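You operate a simulated robot arm through the tools that you are given. There is no shell and no other tool. Be economical: measure what you need, move in short steps, check, and stop when the job is done.

The job below is to be done with a simulated two-armed robot. You get a single attempt, and the scene is never put back.

## Task
The freezer was left open: shut it, stop the alarm, set the dial to 5.
Fine: push the drawer in first; switch on the yellow button too.

The check looks at the end state, three seconds after you hand in, the way a careful person would. Anything else that was tipped, shoved, dropped, spilled or broken makes it a failure.

## Robot
Two 7-joint arms with fingered hands on one trunk, on a base that drives. Base frame: it is fixed to the floor where the robot stands at the start and does not move with it; the origin is under the middle of the robot, x ahead of it, y to its left, z up. Units: cm, degrees, N and s.
The left shoulder is at the start at [11.1, 26.8, 95.9], the right one opposite. Places, roughly: alarm button [120, -10, 70]; cool button [110, 0, 70]; drawer one [110, 20, 50]; freeze button [110, 0, 70]; freezer door [100, -30, 40]; fridge dial [90, 30, 70]; fridge panel [110, 10, 70]. Payload 5 kg a hand.
Tool frame (each hand has its own): the origin (TCP) lies between the finger pads and is the grasp point; the fingertips stand 5.2 cm ahead of it; z points along the fingers, y is the line along which they close. The gripper opens to 17.6 cm. The gripper's body begins 6.1 cm behind the TCP. The gripper is a hand of 5 fingers: y runs from the thumb to the fingers, the wrist lies at [-2.6, -15.1, -26.9] in the tool frame, and closing takes about 1.5 s.
Orientation is told as [roll, pitch, yaw] about the base's x, y, z axes, in that order, counted from this pose: with the fingers straight down and the wrist toward the robot, the tool's x, y and z point along [0, 1, 0], [1, 0, 0] and [0, 0, -1] of the base frame.

## Interface
- The arms move only by the tool apply_moves. It takes "left_rows", "right_rows" or both (then of equal length, played together; a hand with none holds still); each is a list of rows, each a list of 7 numbers: the shift along the tool's x, y, z in m, then the turn, a rotation vector about the tool's x, y, z in degrees, then the closure, from 0 (fully open) to 1 (shut). In form: [[tx, ty, tz, rx, ry, rz, fingers], ...]. A call has 1 to 12 rows; each row shifts and turns the commanded pose from where the row before left it, along the tool's axes as they then stand. Each row takes 0.2 s and may step no farther than 5 cm and 8.6 degrees from the row before; otherwise, or with a gripper value out of range, the whole call is refused. Where a pose cannot be reached the arm comes as near as it can. A force on the tool above 90 N (or 10 N above the force at the start of the call, whichever is more), or a blocked arm, ends the call early, and 0.2 s more pass. Each finger travels about 10.8 cm/s and halts on what it meets, pressing with about 28 N; the grip force reading is that of the motor and also rises with nothing between the fingers. The clock runs only during rows and for 0.2 s after the last one: add rows that do not move to give the fingers time. The reply holds the time, the measured pose of the TCP, the force on the tool along the base axes, the opening and the grip force, in the units named above and with some noise, with the torque about the TCP (base axes, N m) and any sound that the robot's microphone picked up.
- Cameras (640 x 400 px; columns grow to the right, rows downward): "scene" is now at [23.64, -2.27, 118.98]; the picture's right is [-0.15, -0.99, 0.00], its down [-0.57, 0.09, -0.82] and it looks along [0.81, -0.12, -0.58] (base axes); focal length 239 px, centre (320, 200). "left" rides on the left gripper at [-10.2, -14.2, -20.3] in its tool frame; the picture's right is [-0.79, -0.29, 0.54], its down [0.56, -0.70, 0.44] and it looks along [0.25, 0.65, 0.72] (tool axes); focal length 275 px, centre (320, 200). "right" rides on the right gripper at [10.2, -14.2, -20.3] in its tool frame; the picture's right is [-0.79, 0.29, -0.54], its down [-0.56, -0.70, 0.44] and it looks along [-0.25, 0.65, 0.72] (tool axes); focal length 275 px, centre (320, 200). There is no depth. A picture from a camera that has moved, and an enlarged one, comes with that camera's place and axes in the base frame and with its lens. The place of the scene camera against the robot may be out by one fixed shift of up to 2.5 cm in any direction.
- snapshot(camera): a new picture of that camera. No time passes.
- slide_trunk(by): slides the trunk up (or, below 0, down) by that many cm; the arms and the scene camera ride with it, the base frame stays. It gives what a move gives, with no picture.
- drive_base(legs): drives the robot by 1 to 6 legs, each [ahead, turn to the left] in cm and degrees, along the robot's own axes; the way and the turn of a leg run together, so that a leg with both is an arc; at most 150 cm and 180 degrees a leg. The arms and the cameras ride along, it lands a little off, and it stops where it bumps. It gives what a move gives.
- set_grasp(shape, hand): the hand has 5 fingers and takes this shape, open, in about a second: jaw (thumb against the fingers, like two jaws); tri (thumb and two fingers); tip (a fingertip pinch); poke (one finger out to press); point (the index stretched); flat (the hand flat); cup (the hand cupped); fist (a fist). The gripper value then closes the fingers along that shape, each until it touches; the sizes above hold for jaw. It gives what a move gives, with no picture.
- aim_head(pan, tilt): turns the head with the scene camera to pan (to the left, within 80 degrees either way) and tilt (down, from -29 to 69), counted from straight ahead of the robot. It gives what a move gives.
- inspect(camera, box): a new picture of the part [left, top, right, bottom] of that camera's present view, enlarged. No time passes.
- job_done(): hands the job in; it is judged then, once.

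Go step by step. Nothing tells you exact positions but the pictures and the camera data: compare them with the known pose of the tool, close in by small moves and look again before you grip or let go. The budget is 120 turns and 108 pictures, counting those below and the enlarged ones. Unless the task says otherwise, let go and move clear before handing in, and close with one line.

The tools are called as a command line: name --argument value ..., lists and objects as JSON in quotes. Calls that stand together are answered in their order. apply_moves: Moves the arms, as the interface text tells. Its arguments: {"type":"object","properties":{"left_rows":{"type":"array"},"right_rows":{"type":"array"}},"required":[]} The other tools are called the same way: slide_trunk (by) slides the trunk up or down; set_grasp (shape, hand) gives the hand a shape; drive_base (legs) drives the base; aim_head (pan, tilt) turns the head that bears the scene camera; snapshot (camera) takes a picture; inspect (camera, box) takes an enlarged picture of a part of a camera's view; job_done () hands the job in.

At the start:

```text
t: 0.0
left_position: [75.05, 37.47, 93.05]
left_ee_rot: [0.1, 0.0, -0.1]
left_ft_force: [0.0, 1.1, -0.5]
left_moment: [0.01, 0.02, -0.01]
left_grip_width: 17.53
left_finger_force: 0.1
left_shape: jaw
right_position: [83.66, -37.35, 86.39]
right_ee_rot: [0.1, 0.0, -0.1]
right_ft_force: [-0.4, 0.2, -0.4]
right_moment: [-0.01, 0.0, 0.01]
right_grip_width: 17.57
right_finger_force: 0.1
right_shape: jaw
trunk travel left (down, up): [-12.5, 67.6]
robot x, y, heading: [0.09, 0.35, 0.1]
head pan, tilt: [-8.6, 34.6]
```

scene: 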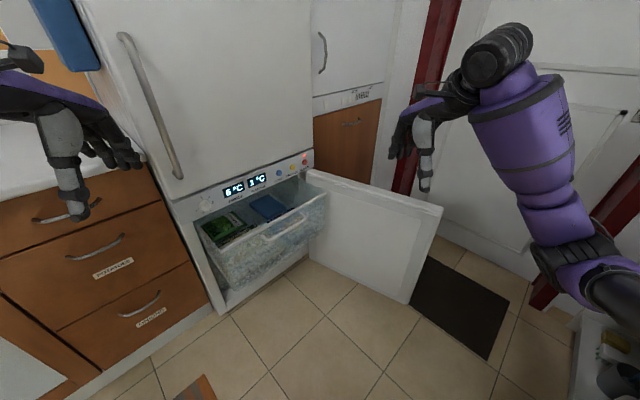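
right: 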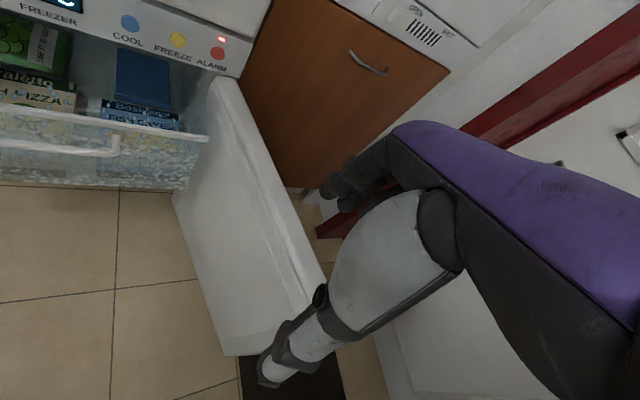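
left: 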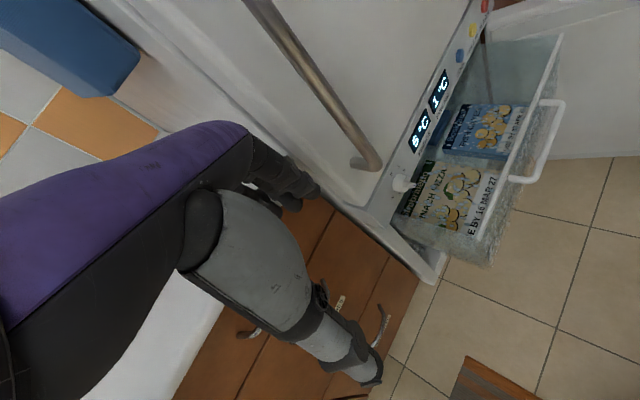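

I see a fridge-freezer with the drawer pulled out, the freezer door open to the right, and a panel strip with a dial at left, displays, and blue/yellow/red buttons. First I enlarge the panel and the drawer.

inspect --camera "scene" --box '[180, 140, 340, 240]'

inspect --camera "left" --box '[340, 60, 580, 210]'

inspect --camera "right" --box '[0, 0, 256, 160]'

```text
4.00 times, centred on (260, 190) of scene
camera zoom: at [23.64, -2.27, 118.98], right [-0.15, -0.99, 0.0], down [-0.57, 0.09, -0.82], along [0.81, -0.12, -0.58], focal length 955 px, centre (560, 240)
```

zoom: 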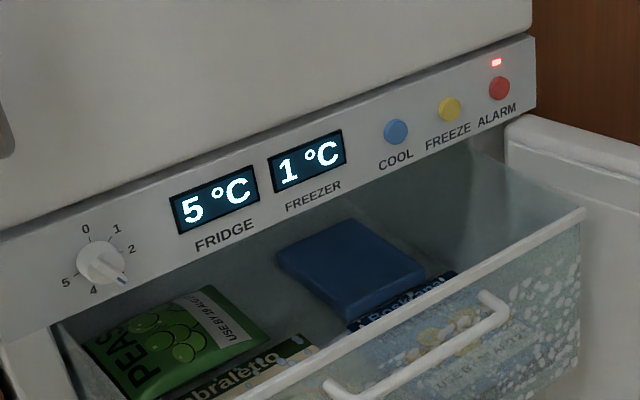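

```text
2.67 times, centred on (460, 135) of left
camera zoom: at [60.74, 27.27, 113.25], right [-0.29, -0.79, -0.54], down [-0.7, 0.56, -0.44], along [0.65, 0.25, -0.72], focal length 734 px, centre (-53, 373)
```

zoom: 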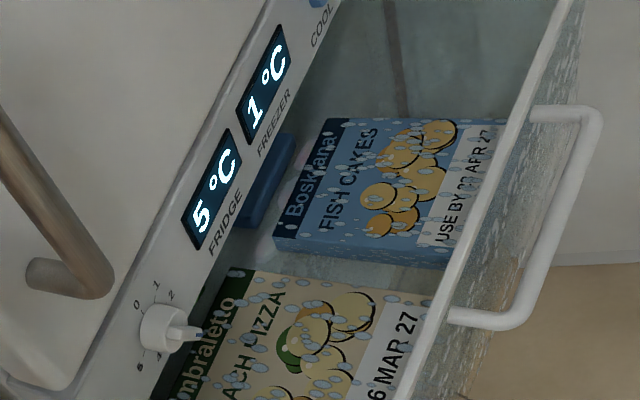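

```text
2.50 times, centred on (128, 80) of right
camera zoom: at [69.45, -27.07, 106.87], right [0.29, -0.79, 0.54], down [-0.7, -0.56, -0.44], along [0.65, -0.25, -0.72], focal length 688 px, centre (800, 500)
```

zoom: 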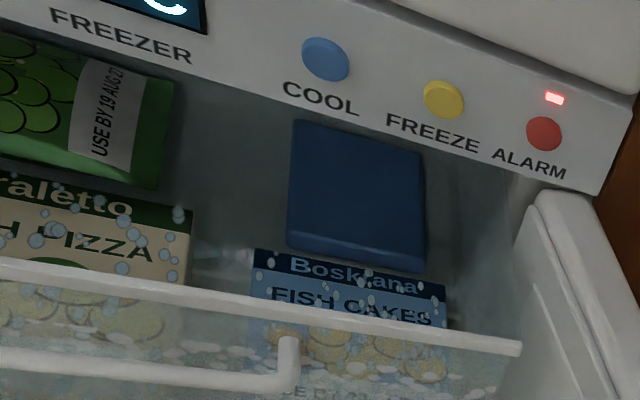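

The fridge front is turned about 34° (facing -x,-y), with the dial near [92, 26, 68], the alarm button near [116, -10, 72] and the door hinged at about [122, -11]. I draw both hands back before driving nearer.

apply_moves --left_rows '[[0, -0.05, 0, 0, 0, 0, 0], [0, -0.05, 0, 0, 0, 0, 0], [0, -0.05, 0, 0, 0, 0, 0], [0, -0.05, 0, 0, 0, 0, 0], [0, -0.05, 0, 0, 0, 0, 0], [0, -0.05, 0, 0, 0, 0, 0]]' --right_rows '[[0, -0.05, 0, 0, 0, 0, 0], [0, -0.05, 0, 0, 0, 0, 0], [0, -0.05, 0, 0, 0, 0, 0], [0, -0.05, 0, 0, 0, 0, 0], [0, -0.05, 0, 0, 0, 0, 0], [0, -0.05, 0, 0, 0, 0, 0]]'

drive_base --legs '[[28, 0], [0, 20]]'

aim_head --pan 0 --tilt 42

snapshot --camera "scene"

snapshot --camera "right"

snapshot --camera "left"

```text
t: 1.6
left_position: [47.0, 37.5, 98.75]
left_ee_rot: [0.5, -1.3, 0.2]
left_ft_force: [-2.4, -1.1, 0.9]
left_moment: [0.15, -0.28, 0.07]
left_grip_width: 17.59
left_finger_force: 0.1
left_shape: jaw
left hand out of reach, approached as far as the arm can: row 5, 6
right_position: [55.39, -34.87, 88.74]
right_ee_rot: [2.4, 0.1, 3.8]
right_ft_force: [-2.4, 1.0, -1.1]
right_moment: [0.06, -0.19, -0.04]
right_grip_width: 17.59
right_finger_force: 0.0
right_shape: jaw
right hand out of reach, approached as far as the arm can: row 6
trunk travel left (down, up): [-12.5, 67.6]
robot x, y, heading: [-0.46, -0.09, 0.3]
head pan, tilt: [-8.6, 34.6]
stopped in row 6 (right hand): the arm was blocked; the commanded pose is now the measured one
```

```text
t: 4.6
left_position: [58.82, 51.76, 99.11]
left_ee_rot: [0.0, -0.8, 20.1]
left_ft_force: [-0.4, -1.0, 2.0]
left_moment: [0.24, 0.03, 0.05]
left_grip_width: 17.59
left_finger_force: 0.0
left_shape: jaw
right_position: [92.1, -14.04, 89.88]
right_ee_rot: [1.2, 0.3, 23.2]
right_ft_force: [0.0, -2.2, -0.8]
right_moment: [0.19, 0.0, 0.04]
right_grip_width: 17.55
right_finger_force: 0.3
right_shape: jaw
trunk travel left (down, up): [-12.5, 67.6]
robot x, y, heading: [28.66, -0.45, 20.1]
head pan, tilt: [-8.6, 34.6]
```

```text
t: 5.3
left_position: [57.73, 51.39, 99.54]
left_ee_rot: [0.1, -1.6, 20.1]
left_ft_force: [1.5, -1.8, 1.0]
left_moment: [0.21, 0.15, 0.03]
left_grip_width: 17.61
left_finger_force: 0.0
left_shape: jaw
right_position: [91.01, -14.55, 90.43]
right_ee_rot: [1.3, -0.4, 23.1]
right_ft_force: [1.3, -1.1, -0.9]
right_moment: [0.17, 0.16, 0.07]
right_grip_width: 17.6
right_finger_force: 0.1
right_shape: jaw
trunk travel left (down, up): [-12.5, 67.6]
robot x, y, heading: [28.39, -0.35, 20.4]
head pan, tilt: [0.0, 42.0]
```

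```text
101 pictures are left
camera scene: at [50.27, 6.61, 117.88], right [0.34, -0.94, 0.0], down [-0.64, -0.23, -0.73], along [0.69, 0.25, -0.68], focal length 239 px, centre (320, 200)
```

scene: 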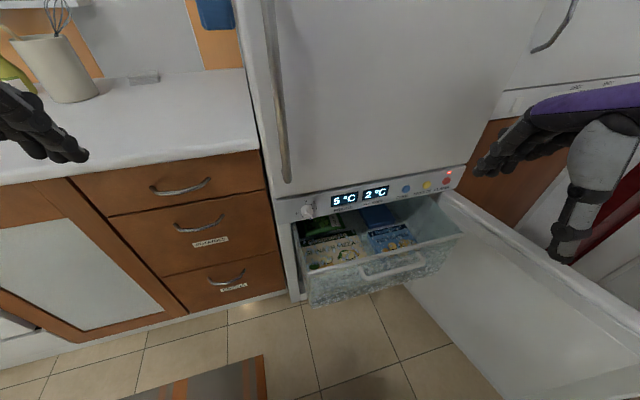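

```text
100 pictures are left
camera right: at [74.12, -11.08, 110.95], right [0.58, -0.63, 0.52], down [-0.43, -0.78, -0.46], along [0.7, 0.04, -0.72], focal length 275 px, centre (320, 200)
```

right: 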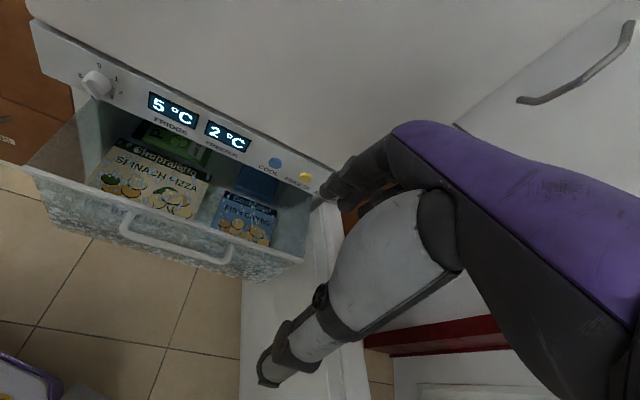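

```text
99 pictures are left
camera left: at [47.27, 36.68, 119.45], right [0.02, -0.84, -0.55], down [-0.84, 0.29, -0.46], along [0.54, 0.47, -0.7], focal length 275 px, centre (320, 200)
```

left: 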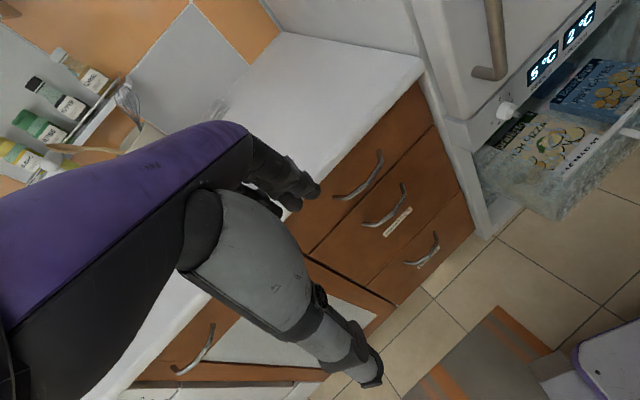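

The fridge plane faces along about 34°, and the drawer handle centre is near [90.5, 1, 56]. I make the right hand a fist and turn it to point at the fridge, ready to push the drawer.

set_grasp --hand "right" --shape "fist"

apply_moves --right_rows '[[0, -0.04, 0, 0, 0, -6, 0], [0, -0.04, 0, 0, 0, -6, 0], [0, -0.03, 0, -8, 0, 0, 0], [0, 0, 0, -8, 0, 0, 0], [0, 0, 0, -8, 0, 0, 0], [0, 0, 0, -8, 0, 0, 0], [0, 0, 0, -8, 0, 0, 0], [0, 0, 0, -8, 0, 0, 0], [0, 0, 0, -8, 0, 0, 0]]'

snapshot --camera "scene"

snapshot --camera "right"

```text
t: 6.2
left_position: [57.59, 51.52, 99.56]
left_ee_rot: [0.0, -1.6, 20.3]
left_ft_force: [-0.1, 0.3, 0.0]
left_moment: [-0.05, 0.01, -0.03]
left_grip_width: 17.58
left_finger_force: 0.0
left_shape: jaw
right_position: [91.0, -14.34, 90.43]
right_ee_rot: [1.1, -0.3, 23.1]
right_ft_force: [-0.5, 0.4, 1.0]
right_moment: [0.0, -0.02, -0.03]
right_grip_width: 0.0
right_finger_force: 0.1
right_shape: fist
trunk travel left (down, up): [-12.5, 67.6]
robot x, y, heading: [28.36, -0.16, 20.0]
head pan, tilt: [0.0, 42.0]
```

```text
t: 8.2
left_position: [56.78, 51.32, 100.7]
left_ee_rot: [-0.2, -1.6, 20.0]
left_ft_force: [0.1, -1.0, 3.5]
left_moment: [0.24, -0.03, 0.1]
left_grip_width: 17.6
left_finger_force: 0.1
left_shape: jaw
right_position: [102.69, -25.05, 110.33]
right_ee_rot: [0.8, -57.2, 34.4]
right_ft_force: [0.6, -0.8, -1.1]
right_moment: [0.18, -0.06, 0.25]
right_grip_width: 16.81
right_finger_force: 0.1
right_shape: fist
right hand out of reach, approached as far as the arm can: row 1, 2, 3, 4, 5, 6, 7, 8, 9
trunk travel left (down, up): [-12.5, 67.6]
robot x, y, heading: [28.35, -0.34, 19.7]
head pan, tilt: [0.0, 42.0]
```

```text
98 pictures are left
camera scene: at [48.82, 6.14, 118.33], right [0.34, -0.94, 0.0], down [-0.63, -0.23, -0.74], along [0.7, 0.25, -0.67], focal length 239 px, centre (320, 200)
```

scene: 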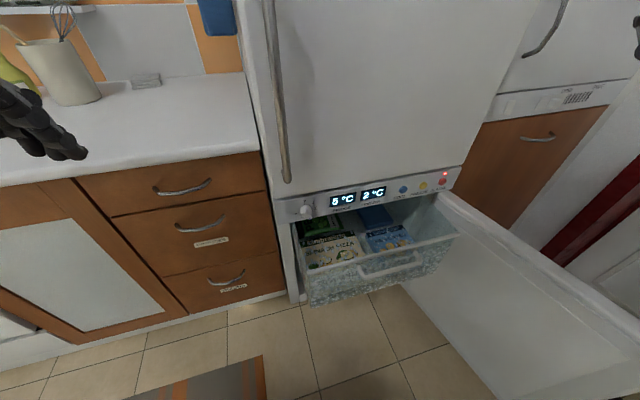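

```text
97 pictures are left
camera right: at [76.58, -30.82, 109.52], right [0.21, -0.82, 0.53], down [0.31, -0.46, -0.83], along [0.93, 0.34, 0.16], focal length 275 px, centre (320, 200)
```

right: 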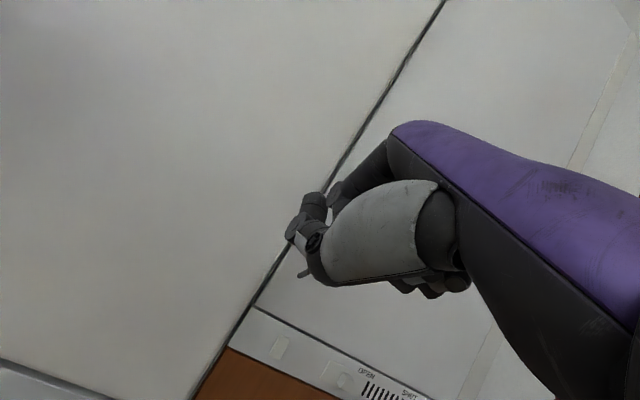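

The fist is pointing right but the arm is held high because the commanded spot was too near the shoulder. I lower it step by step.

apply_moves --right_rows '[[0, -0.04, 0.026, 0, 0, 0, 0], [0, -0.04, 0.026, 0, 0, 0, 0], [0, -0.04, 0.026, 0, 0, 0, 0], [0, 0, 0, 0, 0, 0, 0]]'

snapshot --camera "right"

```text
t: 9.2
left_position: [58.22, 51.46, 99.78]
left_ee_rot: [0.0, -0.8, 19.9]
left_ft_force: [2.6, -3.5, -0.2]
left_moment: [0.36, 0.34, 0.02]
left_grip_width: 17.62
left_finger_force: 0.1
left_shape: jaw
right_position: [107.21, -26.0, 95.33]
right_ee_rot: [2.1, -56.4, 33.6]
right_ft_force: [7.9, 1.3, -2.6]
right_moment: [0.4, -0.07, 0.54]
right_grip_width: 16.82
right_finger_force: 0.0
right_shape: fist
right hand out of reach, approached as far as the arm can: row 1, 2, 3
trunk travel left (down, up): [-12.5, 67.6]
robot x, y, heading: [28.44, -0.5, 20.3]
head pan, tilt: [0.0, 42.0]
```

```text
96 pictures are left
camera right: at [81.07, -31.93, 95.01], right [0.23, -0.82, 0.52], down [0.3, -0.45, -0.84], along [0.93, 0.34, 0.14], focal length 275 px, centre (320, 200)
```

right: 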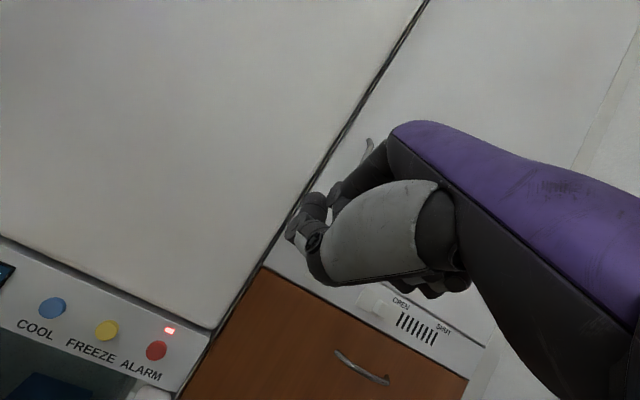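

The arm has a near limit, so I back the base off a little and bring the fist back within easy reach.

drive_base --legs '[[-13, 0]]'

apply_moves --right_rows '[[0, -0.04, 0.026, 0, 0, 0, 0], [0, -0.04, 0.026, 0, 0, 0, 0], [0, 0, 0, 0, 0, 0, 0]]'

snapshot --camera "right"

snapshot --camera "scene"

```text
t: 10.5
left_position: [45.41, 46.94, 99.62]
left_ee_rot: [0.0, -1.5, 20.3]
left_ft_force: [0.8, 1.7, 0.3]
left_moment: [-0.03, -0.03, -0.04]
left_grip_width: 17.59
left_finger_force: 0.0
left_shape: jaw
right_position: [94.43, -30.36, 95.78]
right_ee_rot: [1.7, -56.6, 33.9]
right_ft_force: [0.0, -0.2, 1.0]
right_moment: [-0.03, 0.01, -0.01]
right_grip_width: 16.79
right_finger_force: 0.1
right_shape: fist
trunk travel left (down, up): [-12.5, 67.6]
robot x, y, heading: [16.22, -4.83, 20.2]
head pan, tilt: [0.0, 42.0]
```

```text
t: 11.3
left_position: [44.11, 46.63, 100.29]
left_ee_rot: [0.0, -2.4, 20.1]
left_ft_force: [-1.6, -1.3, 2.0]
left_moment: [0.07, -0.09, 0.04]
left_grip_width: 17.57
left_finger_force: 0.1
left_shape: jaw
right_position: [94.06, -30.86, 87.03]
right_ee_rot: [1.4, -57.5, 34.2]
right_ft_force: [-0.5, -0.4, 0.2]
right_moment: [0.04, -0.03, 0.05]
right_grip_width: 16.81
right_finger_force: 0.0
right_shape: fist
right hand out of reach, approached as far as the arm can: row 1
trunk travel left (down, up): [-12.5, 67.6]
robot x, y, heading: [15.97, -5.22, 20.3]
head pan, tilt: [0.0, 42.0]
```

```text
95 pictures are left
camera right: at [67.92, -36.79, 86.21], right [0.22, -0.82, 0.52], down [0.31, -0.45, -0.84], along [0.92, 0.35, 0.16], focal length 275 px, centre (320, 200)
```

right: 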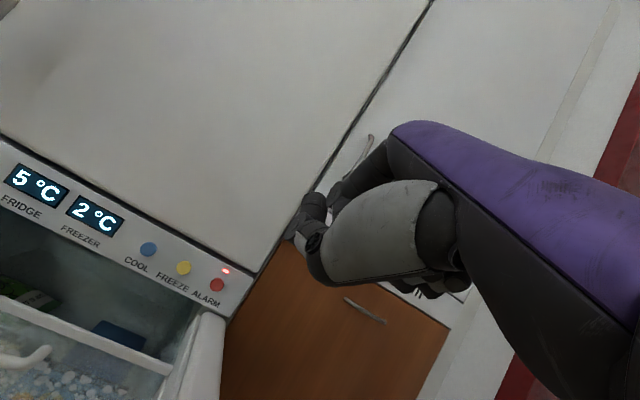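

```text
94 pictures are left
camera scene: at [37.88, 2.16, 117.89], right [0.34, -0.94, 0.0], down [-0.64, -0.23, -0.73], along [0.69, 0.25, -0.68], focal length 239 px, centre (320, 200)
```

scene: 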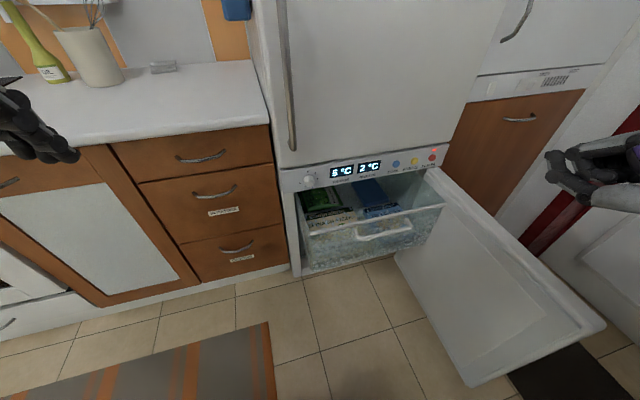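

The command now agrees with the measured pose. I slide the fist left over the inside of the door, then lower it in front of the drawer handle.

apply_moves --right_rows '[[0.048, 0, 0, 0, 0, 0, 1], [0.048, 0, 0, 0, 0, 0, 1], [0.048, 0, 0, 0, 0, 0, 1], [0.048, 0, 0, 0, 0, 0, 1], [0.048, 0, 0, 0, 0, 0, 1], [0.045, 0, 0, 0, 0, 0, 1], [0, -0.042, 0.027, 0, 0, 0, 1], [0, -0.042, 0.027, 0, 0, 0, 1], [0, -0.042, 0.027, 0, 0, 0, 1], [0, -0.042, 0.027, 0, 0, 0, 1], [0, 0, 0, 0, 0, 0, 1]]'

snapshot --camera "right"

snapshot --camera "scene"

```text
t: 13.7
left_position: [44.11, 46.54, 100.19]
left_ee_rot: [0.0, -2.4, 20.3]
left_ft_force: [0.5, -0.9, 0.3]
left_moment: [0.14, 0.07, 0.01]
left_grip_width: 17.58
left_finger_force: 0.1
left_shape: jaw
right_position: [95.46, -11.3, 61.85]
right_ee_rot: [1.5, -57.4, 34.2]
right_ft_force: [1.3, -0.5, -1.8]
right_moment: [0.07, -0.01, 0.12]
right_grip_width: 16.81
right_finger_force: 0.1
right_shape: fist
right hand out of reach, approached as far as the arm can: row 1, 2, 3, 4, 5, 6
trunk travel left (down, up): [-12.5, 67.6]
robot x, y, heading: [16.47, -4.87, 20.3]
head pan, tilt: [0.0, 42.0]
```

```text
93 pictures are left
camera right: at [69.49, -17.18, 61.09], right [0.22, -0.82, 0.52], down [0.31, -0.45, -0.84], along [0.92, 0.35, 0.16], focal length 275 px, centre (320, 200)
```

right: 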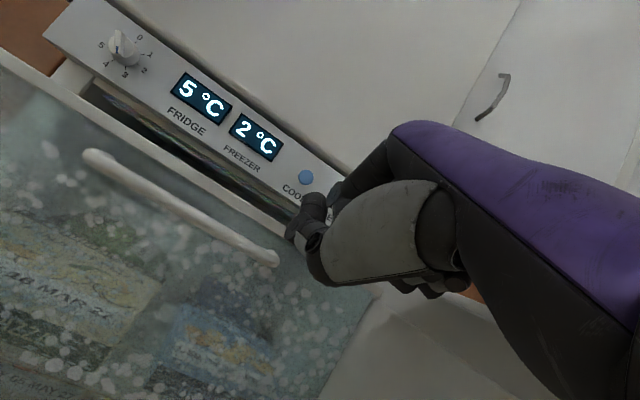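

```text
92 pictures are left
camera scene: at [37.92, 2.16, 117.89], right [0.34, -0.94, 0.0], down [-0.64, -0.23, -0.73], along [0.69, 0.25, -0.68], focal length 239 px, centre (320, 200)
```

scene: 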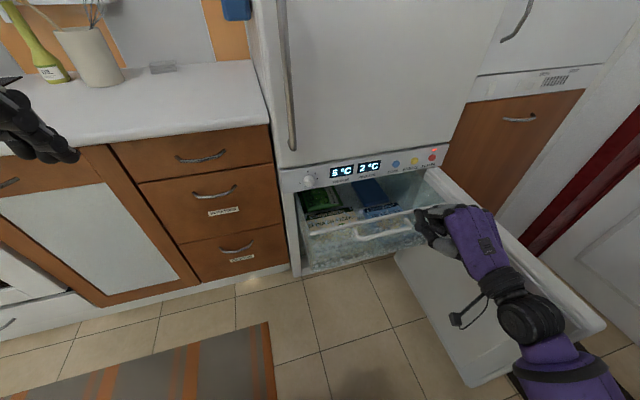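

The fist is in front of the drawer's right part. I pull it back a bit, centre it on the handle and lower it slightly.

apply_moves --right_rows '[[0, -0.022, -0.034, 0, 0, 0, 1], [0, -0.022, -0.034, 0, 0, 0, 1], [0.045, 0, 0, 0, 0, 0, 1], [0.045, 0, 0, 0, 0, 0, 1], [0.043, 0, 0, 0, 0, 0, 1], [0, -0.042, 0.027, 0, 0, 0, 1], [0, 0, 0, 0, 0, 0, 1]]'

snapshot --camera "right"

inspect --camera "scene" --box '[260, 140, 500, 290]'

```text
t: 15.3
left_position: [44.2, 46.49, 100.14]
left_ee_rot: [-0.1, -2.5, 20.2]
left_ft_force: [1.4, -1.0, 0.8]
left_moment: [0.14, 0.09, -0.01]
left_grip_width: 17.55
left_finger_force: 0.0
left_shape: jaw
right_position: [81.23, -5.1, 57.0]
right_ee_rot: [1.5, -57.2, 34.1]
right_ft_force: [1.1, -0.4, -0.3]
right_moment: [0.06, -0.02, 0.07]
right_grip_width: 16.8
right_finger_force: 0.0
right_shape: fist
trunk travel left (down, up): [-12.5, 67.6]
robot x, y, heading: [15.86, -4.78, 20.3]
head pan, tilt: [0.0, 42.0]
```

```text
91 pictures are left
camera right: at [55.23, -11.06, 56.26], right [0.22, -0.82, 0.52], down [0.31, -0.45, -0.84], along [0.93, 0.35, 0.16], focal length 275 px, centre (320, 200)
```

right: 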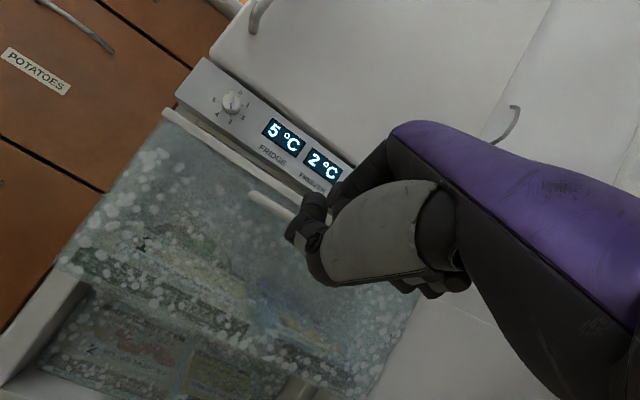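

```text
2.67 times, centred on (380, 215) of scene
camera zoom: at [37.94, 2.15, 117.88], right [0.34, -0.94, 0.0], down [-0.64, -0.23, -0.73], along [0.69, 0.25, -0.68], focal length 637 px, centre (160, 160)
```

zoom: 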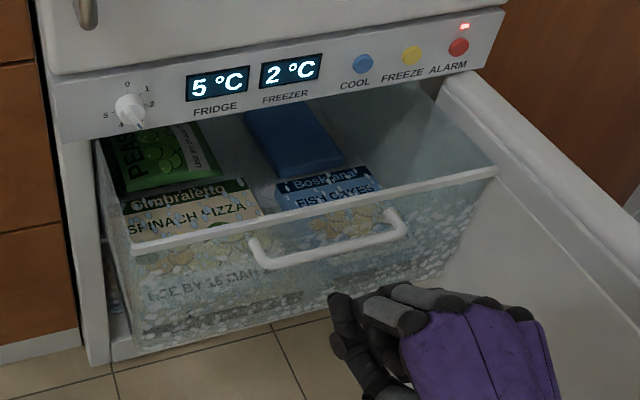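

The fist is about level with the handle and slightly right of it. I shift 3 cm left and push forward in short steps.

apply_moves --right_rows '[[0.03, 0, 0, 0, 0, 0, 1], [0, 0.011, 0.017, 0, 0, 0, 1], [0, 0.011, 0.017, 0, 0, 0, 1], [0, 0.011, 0.017, 0, 0, 0, 1], [0, 0.011, 0.017, 0, 0, 0, 1], [0, 0.011, 0.017, 0, 0, 0, 1], [0, 0.011, 0.017, 0, 0, 0, 1]]'

inspect --camera "scene" --box '[260, 140, 500, 290]'

```text
t: 16.9
left_position: [44.07, 46.48, 100.16]
left_ee_rot: [-0.1, -2.3, 20.2]
left_ft_force: [0.1, 0.3, 0.8]
left_moment: [-0.06, -0.01, 0.03]
left_grip_width: 17.59
left_finger_force: 0.2
left_shape: jaw
right_position: [89.59, 4.51, 57.18]
right_ee_rot: [1.5, -57.2, 34.3]
right_ft_force: [-0.8, -0.6, -0.6]
right_moment: [0.03, -0.04, 0.01]
right_grip_width: 16.8
right_finger_force: 0.1
right_shape: fist
trunk travel left (down, up): [-12.5, 67.6]
robot x, y, heading: [16.06, -4.99, 20.1]
head pan, tilt: [0.0, 42.0]
```

```text
2.67 times, centred on (380, 215) of scene
camera zoom: at [37.91, 2.22, 117.86], right [0.34, -0.94, 0.0], down [-0.64, -0.23, -0.73], along [0.69, 0.25, -0.68], focal length 637 px, centre (160, 160)
```

zoom: 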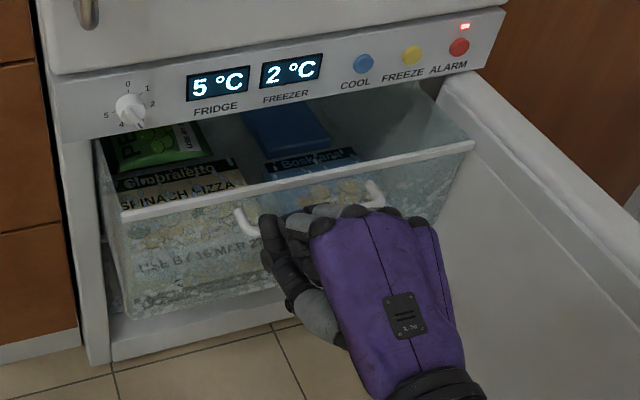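

The drawer is sliding in smoothly with almost no force, so I keep pushing.

apply_moves --right_rows '[[0, 0.011, 0.017, 0, 0, 0, 1], [0, 0.011, 0.017, 0, 0, 0, 1], [0, 0.011, 0.017, 0, 0, 0, 1], [0, 0.011, 0.017, 0, 0, 0, 1]]'

inspect --camera "scene" --box '[260, 140, 500, 290]'

```text
t: 17.9
left_position: [44.1, 46.62, 100.0]
left_ee_rot: [0.0, -2.3, 20.2]
left_ft_force: [0.5, -0.3, -0.5]
left_moment: [0.02, -0.02, 0.02]
left_grip_width: 17.63
left_finger_force: 0.0
left_shape: jaw
right_position: [96.06, 9.13, 57.07]
right_ee_rot: [1.5, -57.2, 34.3]
right_ft_force: [-0.8, 0.2, 0.1]
right_moment: [0.06, -0.1, -0.02]
right_grip_width: 16.79
right_finger_force: 0.1
right_shape: fist
trunk travel left (down, up): [-12.5, 67.6]
robot x, y, heading: [16.42, -4.72, 20.0]
head pan, tilt: [0.0, 42.0]
```

```text
2.67 times, centred on (380, 215) of scene
camera zoom: at [37.91, 2.22, 117.86], right [0.34, -0.94, 0.0], down [-0.64, -0.23, -0.73], along [0.69, 0.25, -0.68], focal length 637 px, centre (160, 160)
```

zoom: 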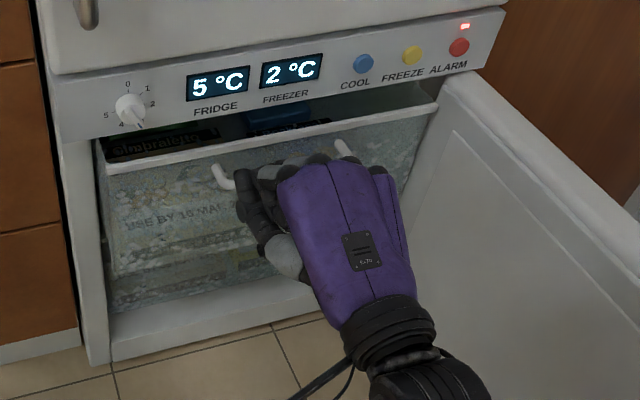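

Still moving freely; the front is almost at the cabinet's face. I continue.

apply_moves --right_rows '[[0, 0.011, 0.017, 0, 0, 0, 1], [0, 0.011, 0.017, 0, 0, 0, 1], [0, 0.011, 0.017, 0, 0, 0, 1]]'

inspect --camera "scene" --box '[260, 140, 500, 290]'

```text
t: 18.7
left_position: [44.16, 46.57, 100.1]
left_ee_rot: [0.0, -2.4, 20.2]
left_ft_force: [0.2, -0.2, 0.1]
left_moment: [0.03, -0.03, 0.04]
left_grip_width: 17.58
left_finger_force: 0.1
left_shape: jaw
right_position: [100.98, 12.48, 56.99]
right_ee_rot: [1.3, -57.2, 34.2]
right_ft_force: [-0.5, -0.4, -0.9]
right_moment: [0.01, -0.03, -0.02]
right_grip_width: 16.83
right_finger_force: 0.0
right_shape: fist
trunk travel left (down, up): [-12.5, 67.6]
robot x, y, heading: [16.24, -4.71, 20.3]
head pan, tilt: [0.0, 42.0]
```

```text
2.67 times, centred on (380, 215) of scene
camera zoom: at [37.91, 2.21, 117.86], right [0.34, -0.94, 0.0], down [-0.64, -0.23, -0.73], along [0.69, 0.25, -0.68], focal length 637 px, centre (160, 160)
```

zoom: 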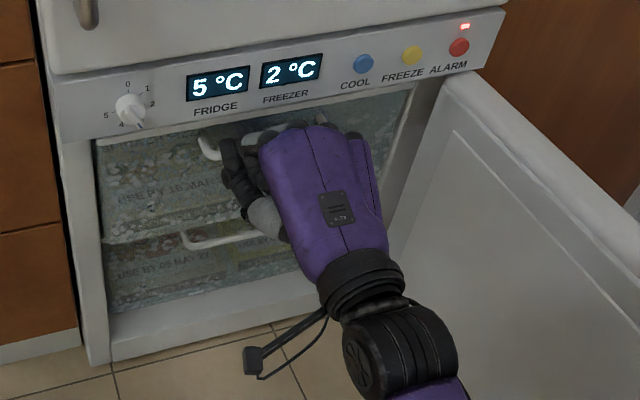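

The upper drawer front is nearly in line with the lower one. I push on until it stops.

apply_moves --right_rows '[[0, 0.008, 0.0125, 0, 0, 0, 1], [0, 0.008, 0.0125, 0, 0, 0, 1], [0, 0.008, 0.0125, 0, 0, 0, 1]]'

inspect --camera "scene" --box '[260, 140, 500, 290]'

```text
t: 19.5
left_position: [44.1, 46.47, 100.03]
left_ee_rot: [0.0, -2.2, 20.2]
left_ft_force: [-0.6, 0.3, 0.1]
left_moment: [-0.03, -0.02, -0.03]
left_grip_width: 17.56
left_finger_force: 0.1
left_shape: jaw
right_position: [104.54, 14.99, 56.49]
right_ee_rot: [1.5, -56.7, 34.2]
right_ft_force: [-35.3, -26.8, -22.6]
right_moment: [3.12, -3.47, -0.82]
right_grip_width: 16.8
right_finger_force: 0.1
right_shape: fist
trunk travel left (down, up): [-12.5, 67.6]
robot x, y, heading: [16.1, -4.85, 20.4]
head pan, tilt: [0.0, 42.0]
```

```text
2.67 times, centred on (380, 215) of scene
camera zoom: at [37.93, 2.18, 117.79], right [0.34, -0.94, 0.0], down [-0.64, -0.23, -0.73], along [0.69, 0.25, -0.68], focal length 637 px, centre (160, 160)
```

zoom: 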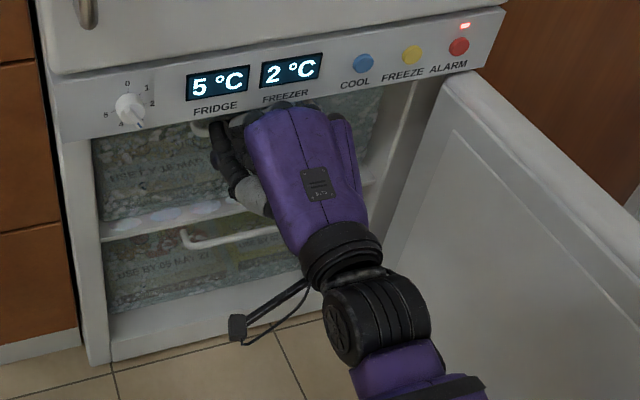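

It met firm resistance, either the end stop or the panel edge. I back off and look.

apply_moves --right_rows '[[0, -0.011, -0.017, 0, 0, 0, 1], [0, -0.011, -0.017, 0, 0, 0, 1], [0, -0.011, -0.017, 0, 0, 0, 1]]'

inspect --camera "scene" --box '[260, 140, 500, 290]'

```text
t: 20.3
left_position: [44.06, 46.68, 100.2]
left_ee_rot: [0.0, -2.4, 20.2]
left_ft_force: [1.0, 0.0, -0.5]
left_moment: [-0.02, 0.09, -0.06]
left_grip_width: 17.61
left_finger_force: 0.1
left_shape: jaw
right_position: [99.74, 11.52, 57.32]
right_ee_rot: [1.5, -57.4, 34.2]
right_ft_force: [-0.1, 0.8, -0.7]
right_moment: [0.02, 0.02, 0.0]
right_grip_width: 16.79
right_finger_force: 0.1
right_shape: fist
trunk travel left (down, up): [-12.5, 67.6]
robot x, y, heading: [16.1, -4.66, 20.1]
head pan, tilt: [0.0, 42.0]
```

```text
2.67 times, centred on (380, 215) of scene
camera zoom: at [37.96, 2.24, 117.88], right [0.34, -0.94, 0.0], down [-0.64, -0.23, -0.73], along [0.69, 0.25, -0.68], focal length 637 px, centre (160, 160)
```

zoom: 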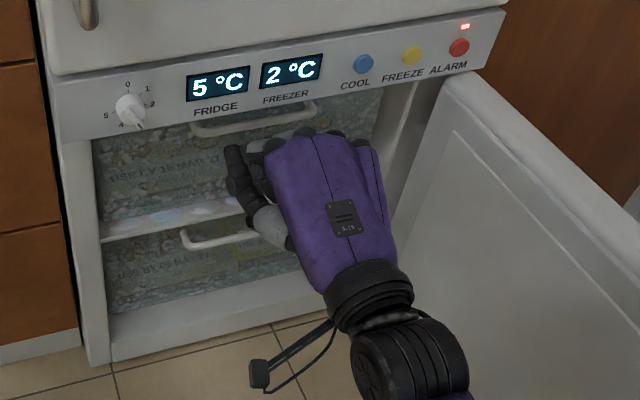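

The drawer has stayed in and its handle lines up with the lower drawer's. I withdraw the hand, raise it and look at the door.

apply_moves --right_rows '[[0, -0.022, -0.034, 0, 0, 0, 1], [0, -0.022, -0.034, 0, 0, 0, 1], [0, -0.022, -0.034, 0, 0, 0, 1], [-0.04, 0.0, 0, 0, 0, 0, 1], [-0.03, 0.033, -0.022, 0, 0, 0, 1], [-0.03, 0.033, -0.022, 0, 0, 0, 1], [-0.03, 0.033, -0.022, 0, 0, 0, 1], [-0.03, 0.033, -0.022, 0, 0, 0, 1], [-0.03, 0.033, -0.022, 0, 0, 0, 1], [-0.03, 0.033, -0.022, 0, 0, 0, 1], [-0.03, 0.033, -0.022, 0, 0, 0, 1], [0, 0, 0, 0, 0, 0, 1]]'

aim_head --pan -20 --tilt 42

snapshot --camera "scene"

snapshot --camera "right"

```text
t: 22.9
left_position: [44.15, 46.6, 100.16]
left_ee_rot: [0.1, -2.3, 20.2]
left_ft_force: [1.1, -0.2, 0.2]
left_moment: [0.01, -0.02, 0.02]
left_grip_width: 17.56
left_finger_force: 0.1
left_shape: jaw
right_position: [104.37, -16.53, 84.42]
right_ee_rot: [1.5, -57.3, 34.0]
right_ft_force: [0.5, -0.1, 0.7]
right_moment: [0.03, -0.02, 0.01]
right_grip_width: 16.78
right_finger_force: 0.0
right_shape: fist
trunk travel left (down, up): [-12.5, 67.6]
robot x, y, heading: [15.76, -5.01, 20.2]
head pan, tilt: [0.0, 42.0]
```

```text
t: 23.8
left_position: [44.09, 46.74, 100.06]
left_ee_rot: [0.0, -2.3, 20.2]
left_ft_force: [-0.7, 0.3, -0.1]
left_moment: [-0.04, 0.0, -0.01]
left_grip_width: 17.61
left_finger_force: 0.1
left_shape: jaw
right_position: [104.34, -16.43, 84.44]
right_ee_rot: [1.6, -57.3, 34.2]
right_ft_force: [-0.2, 0.7, 0.0]
right_moment: [0.03, 0.01, 0.02]
right_grip_width: 16.8
right_finger_force: 0.0
right_shape: fist
trunk travel left (down, up): [-12.5, 67.6]
robot x, y, heading: [16.34, -4.66, 20.2]
head pan, tilt: [-20.0, 42.0]
```

```text
84 pictures are left
camera scene: at [38.44, -0.64, 117.88], right [0.0, -1.0, 0.0], down [-0.68, -0.01, -0.73], along [0.73, 0.0, -0.68], focal length 239 px, centre (320, 200)
```

scene: 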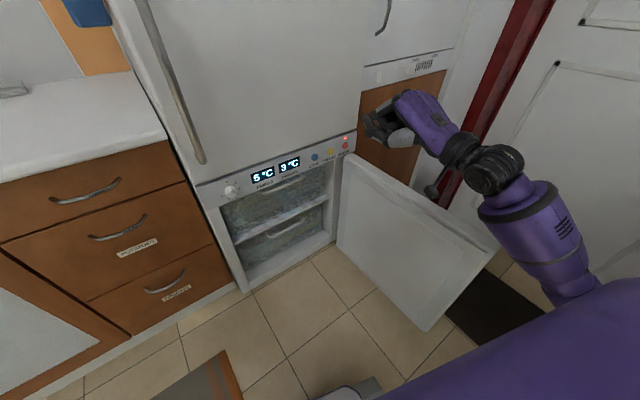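

```text
83 pictures are left
camera right: at [78.29, -22.46, 83.68], right [0.22, -0.82, 0.52], down [0.31, -0.45, -0.84], along [0.92, 0.35, 0.16], focal length 275 px, centre (320, 200)
```

right: 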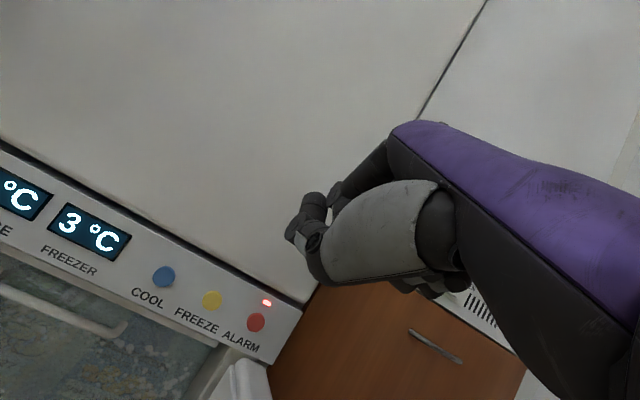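

The drawer is in. The door's top edge runs from about [121, -10] to [81, -50] at a height of about 64, so I bring the right hand fingers-down to the outer side of the door near its tip.

apply_moves --right_rows '[[0, 0, 0, 8.2, 0, 0, 1], [0, 0, 0, 8.2, 0, 0, 1], [0, 0, 0, 8.2, 0, 0, 1], [0, 0, 0, 8.2, 0, 0, 1], [0, 0, 0, 8.2, 0, 0, 1], [0, 0, 0, 8.2, 0, 0, 1], [0, 0, 0, 8.2, 0, 0, 1], [-0.034, -0.035, 0, 0, 0, 0, 1], [-0.034, -0.035, 0, 0, 0, 0, 1], [-0.034, -0.035, 0, 0, 0, 0, 1], [-0.034, -0.035, 0, 0, 0, 0, 1], [0, 0, 0, 0, 0, 0, 1]]'

set_grasp --hand "right" --shape "flat"

snapshot --camera "scene"

snapshot --camera "right"

```text
t: 26.4
left_position: [44.11, 46.5, 100.06]
left_ee_rot: [0.0, -2.4, 20.1]
left_ft_force: [0.2, -0.1, -0.1]
left_moment: [0.03, -0.05, -0.03]
left_grip_width: 17.61
left_finger_force: 0.0
left_shape: jaw
right_position: [100.56, -35.74, 84.31]
right_ee_rot: [0.9, 0.1, 35.5]
right_ft_force: [-0.6, -0.2, -1.1]
right_moment: [0.03, -0.06, -0.01]
right_grip_width: 16.81
right_finger_force: 0.0
right_shape: fist
trunk travel left (down, up): [-12.5, 67.6]
robot x, y, heading: [15.94, -4.92, 20.2]
head pan, tilt: [-20.0, 42.0]
```

```text
t: 27.2
left_position: [44.02, 46.64, 100.17]
left_ee_rot: [-0.1, -2.4, 20.2]
left_ft_force: [0.4, -1.1, 0.0]
left_moment: [-0.03, 0.0, -0.02]
left_grip_width: 17.56
left_finger_force: 0.0
left_shape: jaw
right_position: [100.53, -35.6, 84.41]
right_ee_rot: [0.7, 0.1, 35.5]
right_ft_force: [0.3, 0.0, 0.4]
right_moment: [-0.03, 0.0, -0.03]
right_grip_width: 16.78
right_finger_force: 0.0
right_shape: flat
trunk travel left (down, up): [-12.5, 67.6]
robot x, y, heading: [15.97, -5.14, 20.2]
head pan, tilt: [-20.0, 42.0]
```

```text
82 pictures are left
camera scene: at [38.44, -0.62, 117.88], right [0.0, -1.0, 0.01], down [-0.68, -0.01, -0.73], along [0.73, 0.0, -0.68], focal length 239 px, centre (320, 200)
```

scene: 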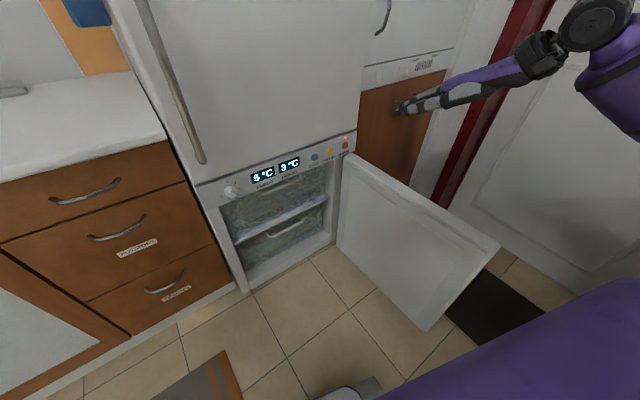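

```text
81 pictures are left
camera right: at [83.32, -35.68, 104.94], right [0.7, -0.48, 0.53], down [-0.25, -0.86, -0.45], along [0.67, 0.18, -0.72], focal length 275 px, centre (320, 200)
```

right: 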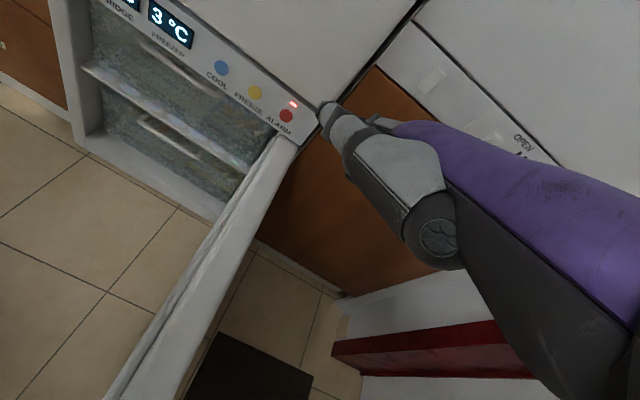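

The door stands about 95° open, with its mid-top near [92, -32]. I go back to the jaw shape, with fingers closed and pointing down, and set it over the outer side before lowering.

set_grasp --hand "right" --shape "jaw"

apply_moves --right_rows '[[-0.03, -0.04, 0, 0, 0, 0, 0.5], [-0.03, -0.04, 0, 0, 0, 0, 1], [0, -0.03, 0, 0, 0, 0, 1], [0, 0, 0.04, 0, 0, 0, 1], [0, 0, 0.04, 0, 0, 0, 1], [0, 0, 0, 0, 0, 0, 1], [0, 0, 0, 0, 0, 0, 1]]'

snapshot --camera "scene"

snapshot --camera "right"

```text
t: 28.1
left_position: [44.02, 46.71, 100.16]
left_ee_rot: [0.0, -2.5, 20.3]
left_ft_force: [-0.6, -0.8, -0.1]
left_moment: [0.01, 0.0, 0.02]
left_grip_width: 17.57
left_finger_force: 0.0
left_shape: jaw
right_position: [100.69, -35.64, 84.38]
right_ee_rot: [0.8, 0.1, 35.6]
right_ft_force: [-0.2, -0.7, -0.9]
right_moment: [0.0, 0.0, 0.05]
right_grip_width: 17.58
right_finger_force: 0.0
right_shape: jaw
trunk travel left (down, up): [-12.5, 67.6]
robot x, y, heading: [16.06, -4.96, 20.0]
head pan, tilt: [-20.0, 42.0]
```

```text
t: 29.8
left_position: [44.06, 46.49, 100.17]
left_ee_rot: [0.1, -2.4, 20.2]
left_ft_force: [1.1, -0.8, -0.7]
left_moment: [-0.04, 0.0, 0.02]
left_grip_width: 17.57
left_finger_force: 0.0
left_shape: jaw
right_position: [95.0, -46.6, 76.36]
right_ee_rot: [0.8, 0.1, 35.3]
right_ft_force: [0.9, -0.2, 0.0]
right_moment: [-0.05, 0.03, -0.01]
right_grip_width: 0.02
right_finger_force: 28.2
right_shape: jaw
trunk travel left (down, up): [-12.5, 67.6]
robot x, y, heading: [16.55, -5.03, 20.0]
head pan, tilt: [-20.0, 42.0]
```

```text
80 pictures are left
camera scene: at [38.42, -0.63, 117.88], right [0.0, -1.0, 0.0], down [-0.68, -0.01, -0.73], along [0.73, 0.0, -0.68], focal length 239 px, centre (320, 200)
```

scene: 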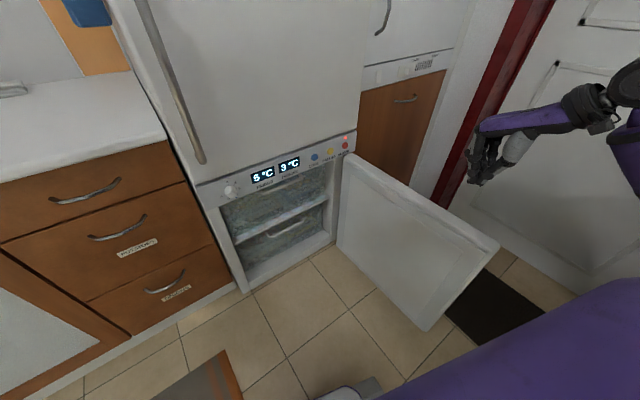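

```text
79 pictures are left
camera right: at [77.76, -46.66, 96.94], right [0.7, -0.48, 0.53], down [-0.25, -0.86, -0.45], along [0.67, 0.18, -0.72], focal length 275 px, centre (320, 200)
```

right: 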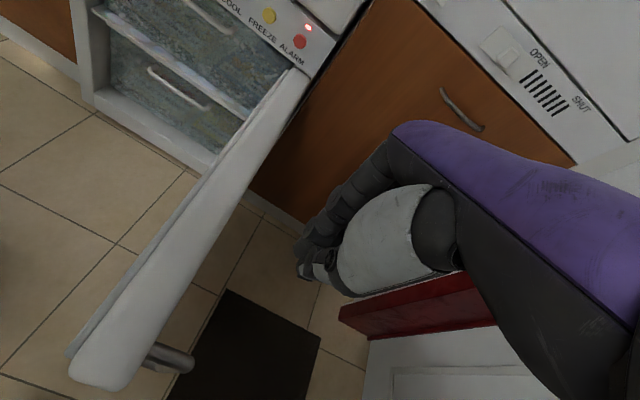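

I can see the door's tip near [76, -46] with a vertical handle on its outer face. The hand is about 12 cm off the outer face, so I lower it beside the door.

apply_moves --right_rows '[[0, 0, 0.04, 0, 0, 0, 1], [0, 0, 0.04, 0, 0, 0, 1], [0, 0, 0.04, 0, 0, 0, 1], [0, 0, 0.04, 0, 0, 0, 1]]'

apply_moves --right_rows '[[0.03, 0, 0, 0, 0, 0, 1], [0.03, 0, 0, 0, 0, 0, 1], [0.03, 0.001, 0, 0, 0, 0, 1], [0.03, 0.003, 0, 0, 0, 0, 1]]'

snapshot --camera "right"

snapshot --camera "scene"

```text
t: 30.8
left_position: [44.13, 46.49, 100.17]
left_ee_rot: [0.1, -2.3, 20.2]
left_ft_force: [1.4, -0.2, -0.2]
left_moment: [0.03, 0.12, 0.01]
left_grip_width: 17.59
left_finger_force: 0.0
left_shape: jaw
right_position: [94.88, -46.69, 60.42]
right_ee_rot: [0.7, 0.0, 35.4]
right_ft_force: [0.4, -0.3, -0.5]
right_moment: [0.04, 0.1, 0.05]
right_grip_width: 0.02
right_finger_force: 28.6
right_shape: jaw
trunk travel left (down, up): [-12.5, 67.6]
robot x, y, heading: [15.99, -5.15, 20.1]
head pan, tilt: [-20.0, 42.0]
```

```text
t: 31.8
left_position: [44.09, 46.61, 100.19]
left_ee_rot: [0.0, -2.4, 20.2]
left_ft_force: [0.6, 0.8, 0.5]
left_moment: [-0.01, 0.04, -0.01]
left_grip_width: 17.6
left_finger_force: 0.1
left_shape: jaw
right_position: [88.29, -36.67, 60.37]
right_ee_rot: [0.8, 0.1, 35.5]
right_ft_force: [0.3, -0.5, 1.2]
right_moment: [0.03, 0.0, 0.02]
right_grip_width: 0.0
right_finger_force: 28.1
right_shape: jaw
trunk travel left (down, up): [-12.5, 67.6]
robot x, y, heading: [16.36, -4.9, 20.1]
head pan, tilt: [-20.0, 42.0]
```

```text
78 pictures are left
camera right: at [70.96, -36.63, 80.95], right [0.7, -0.48, 0.53], down [-0.25, -0.86, -0.45], along [0.67, 0.18, -0.72], focal length 275 px, centre (320, 200)
```

right: 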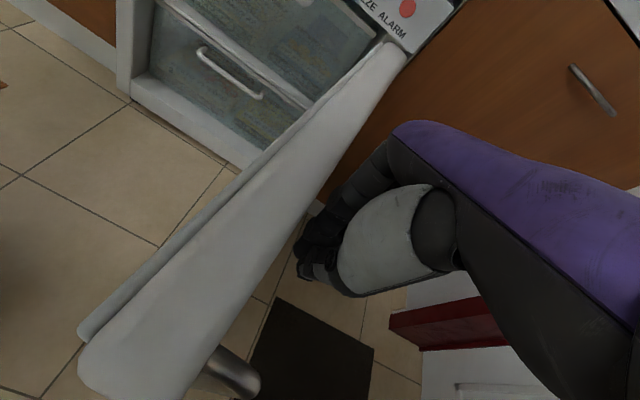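

```text
77 pictures are left
camera scene: at [38.42, -0.64, 117.89], right [0.0, -1.0, 0.0], down [-0.68, -0.01, -0.73], along [0.73, 0.0, -0.68], focal length 239 px, centre (320, 200)
```

scene: 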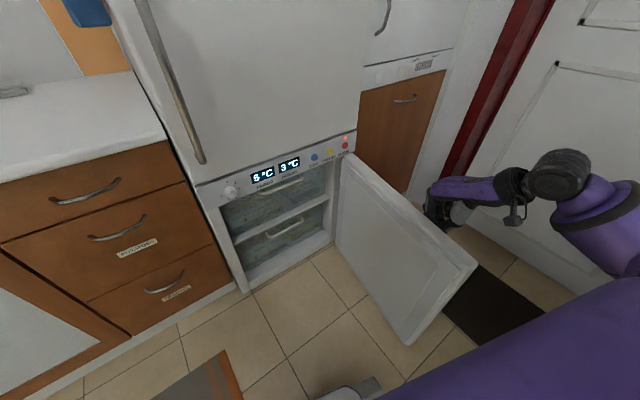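

The door is swinging with the hand at almost no force. I follow its arc.

apply_moves --right_rows '[[0.035, -0.001, 0, 0, 0, 0, 1], [0.035, 0.001, 0, 0, 0, 0, 1], [0.0347, 0.0044, 0, 0, 0, 0, 1], [0.0342, 0.0073, 0, 0, 0, 0, 1], [0.0335, 0.01, 0, 0, 0, 0, 1], [0.0324, 0.013, 0, 0, 0, 0, 1]]'

snapshot --camera "right"

snapshot --camera "scene"

```text
t: 33.1
left_position: [44.17, 46.59, 100.14]
left_ee_rot: [0.0, -2.3, 20.1]
left_ft_force: [0.1, -0.2, -0.2]
left_moment: [-0.04, 0.02, 0.0]
left_grip_width: 17.61
left_finger_force: 0.0
left_shape: jaw
right_position: [83.42, -18.02, 59.71]
right_ee_rot: [0.8, 0.3, 35.5]
right_ft_force: [-0.9, -0.1, 0.2]
right_moment: [-0.01, 0.01, 0.01]
right_grip_width: 0.03
right_finger_force: 27.5
right_shape: jaw
right hand out of reach, approached as far as the arm can: row 3, 4, 5, 6
trunk travel left (down, up): [-12.5, 67.6]
robot x, y, heading: [16.24, -4.97, 20.4]
head pan, tilt: [-20.0, 42.0]
```

```text
76 pictures are left
camera right: at [66.14, -18.0, 80.38], right [0.7, -0.48, 0.53], down [-0.25, -0.86, -0.45], along [0.67, 0.18, -0.72], focal length 275 px, centre (320, 200)
```

right: 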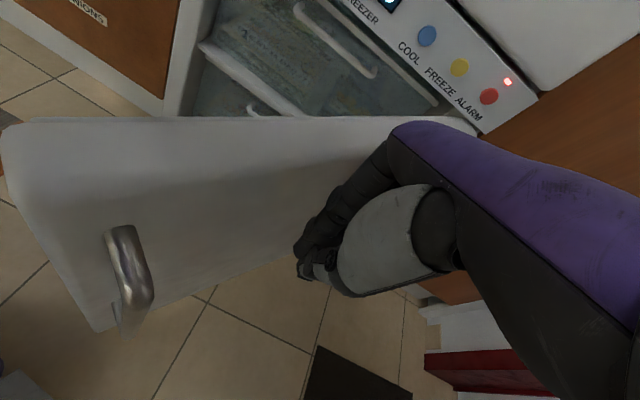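

```text
75 pictures are left
camera scene: at [38.42, -0.62, 117.87], right [0.0, -1.0, 0.01], down [-0.68, -0.01, -0.73], along [0.73, 0.0, -0.68], focal length 239 px, centre (320, 200)
```

scene: 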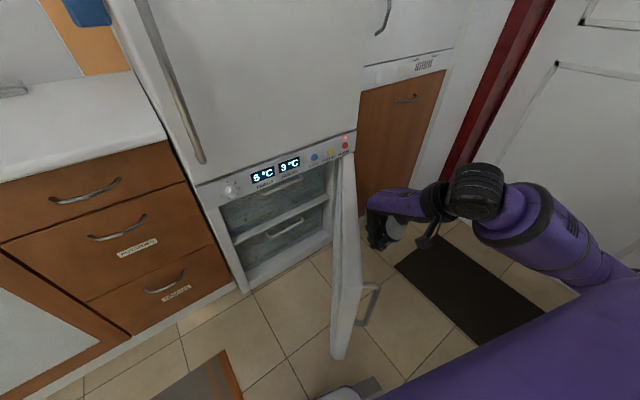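

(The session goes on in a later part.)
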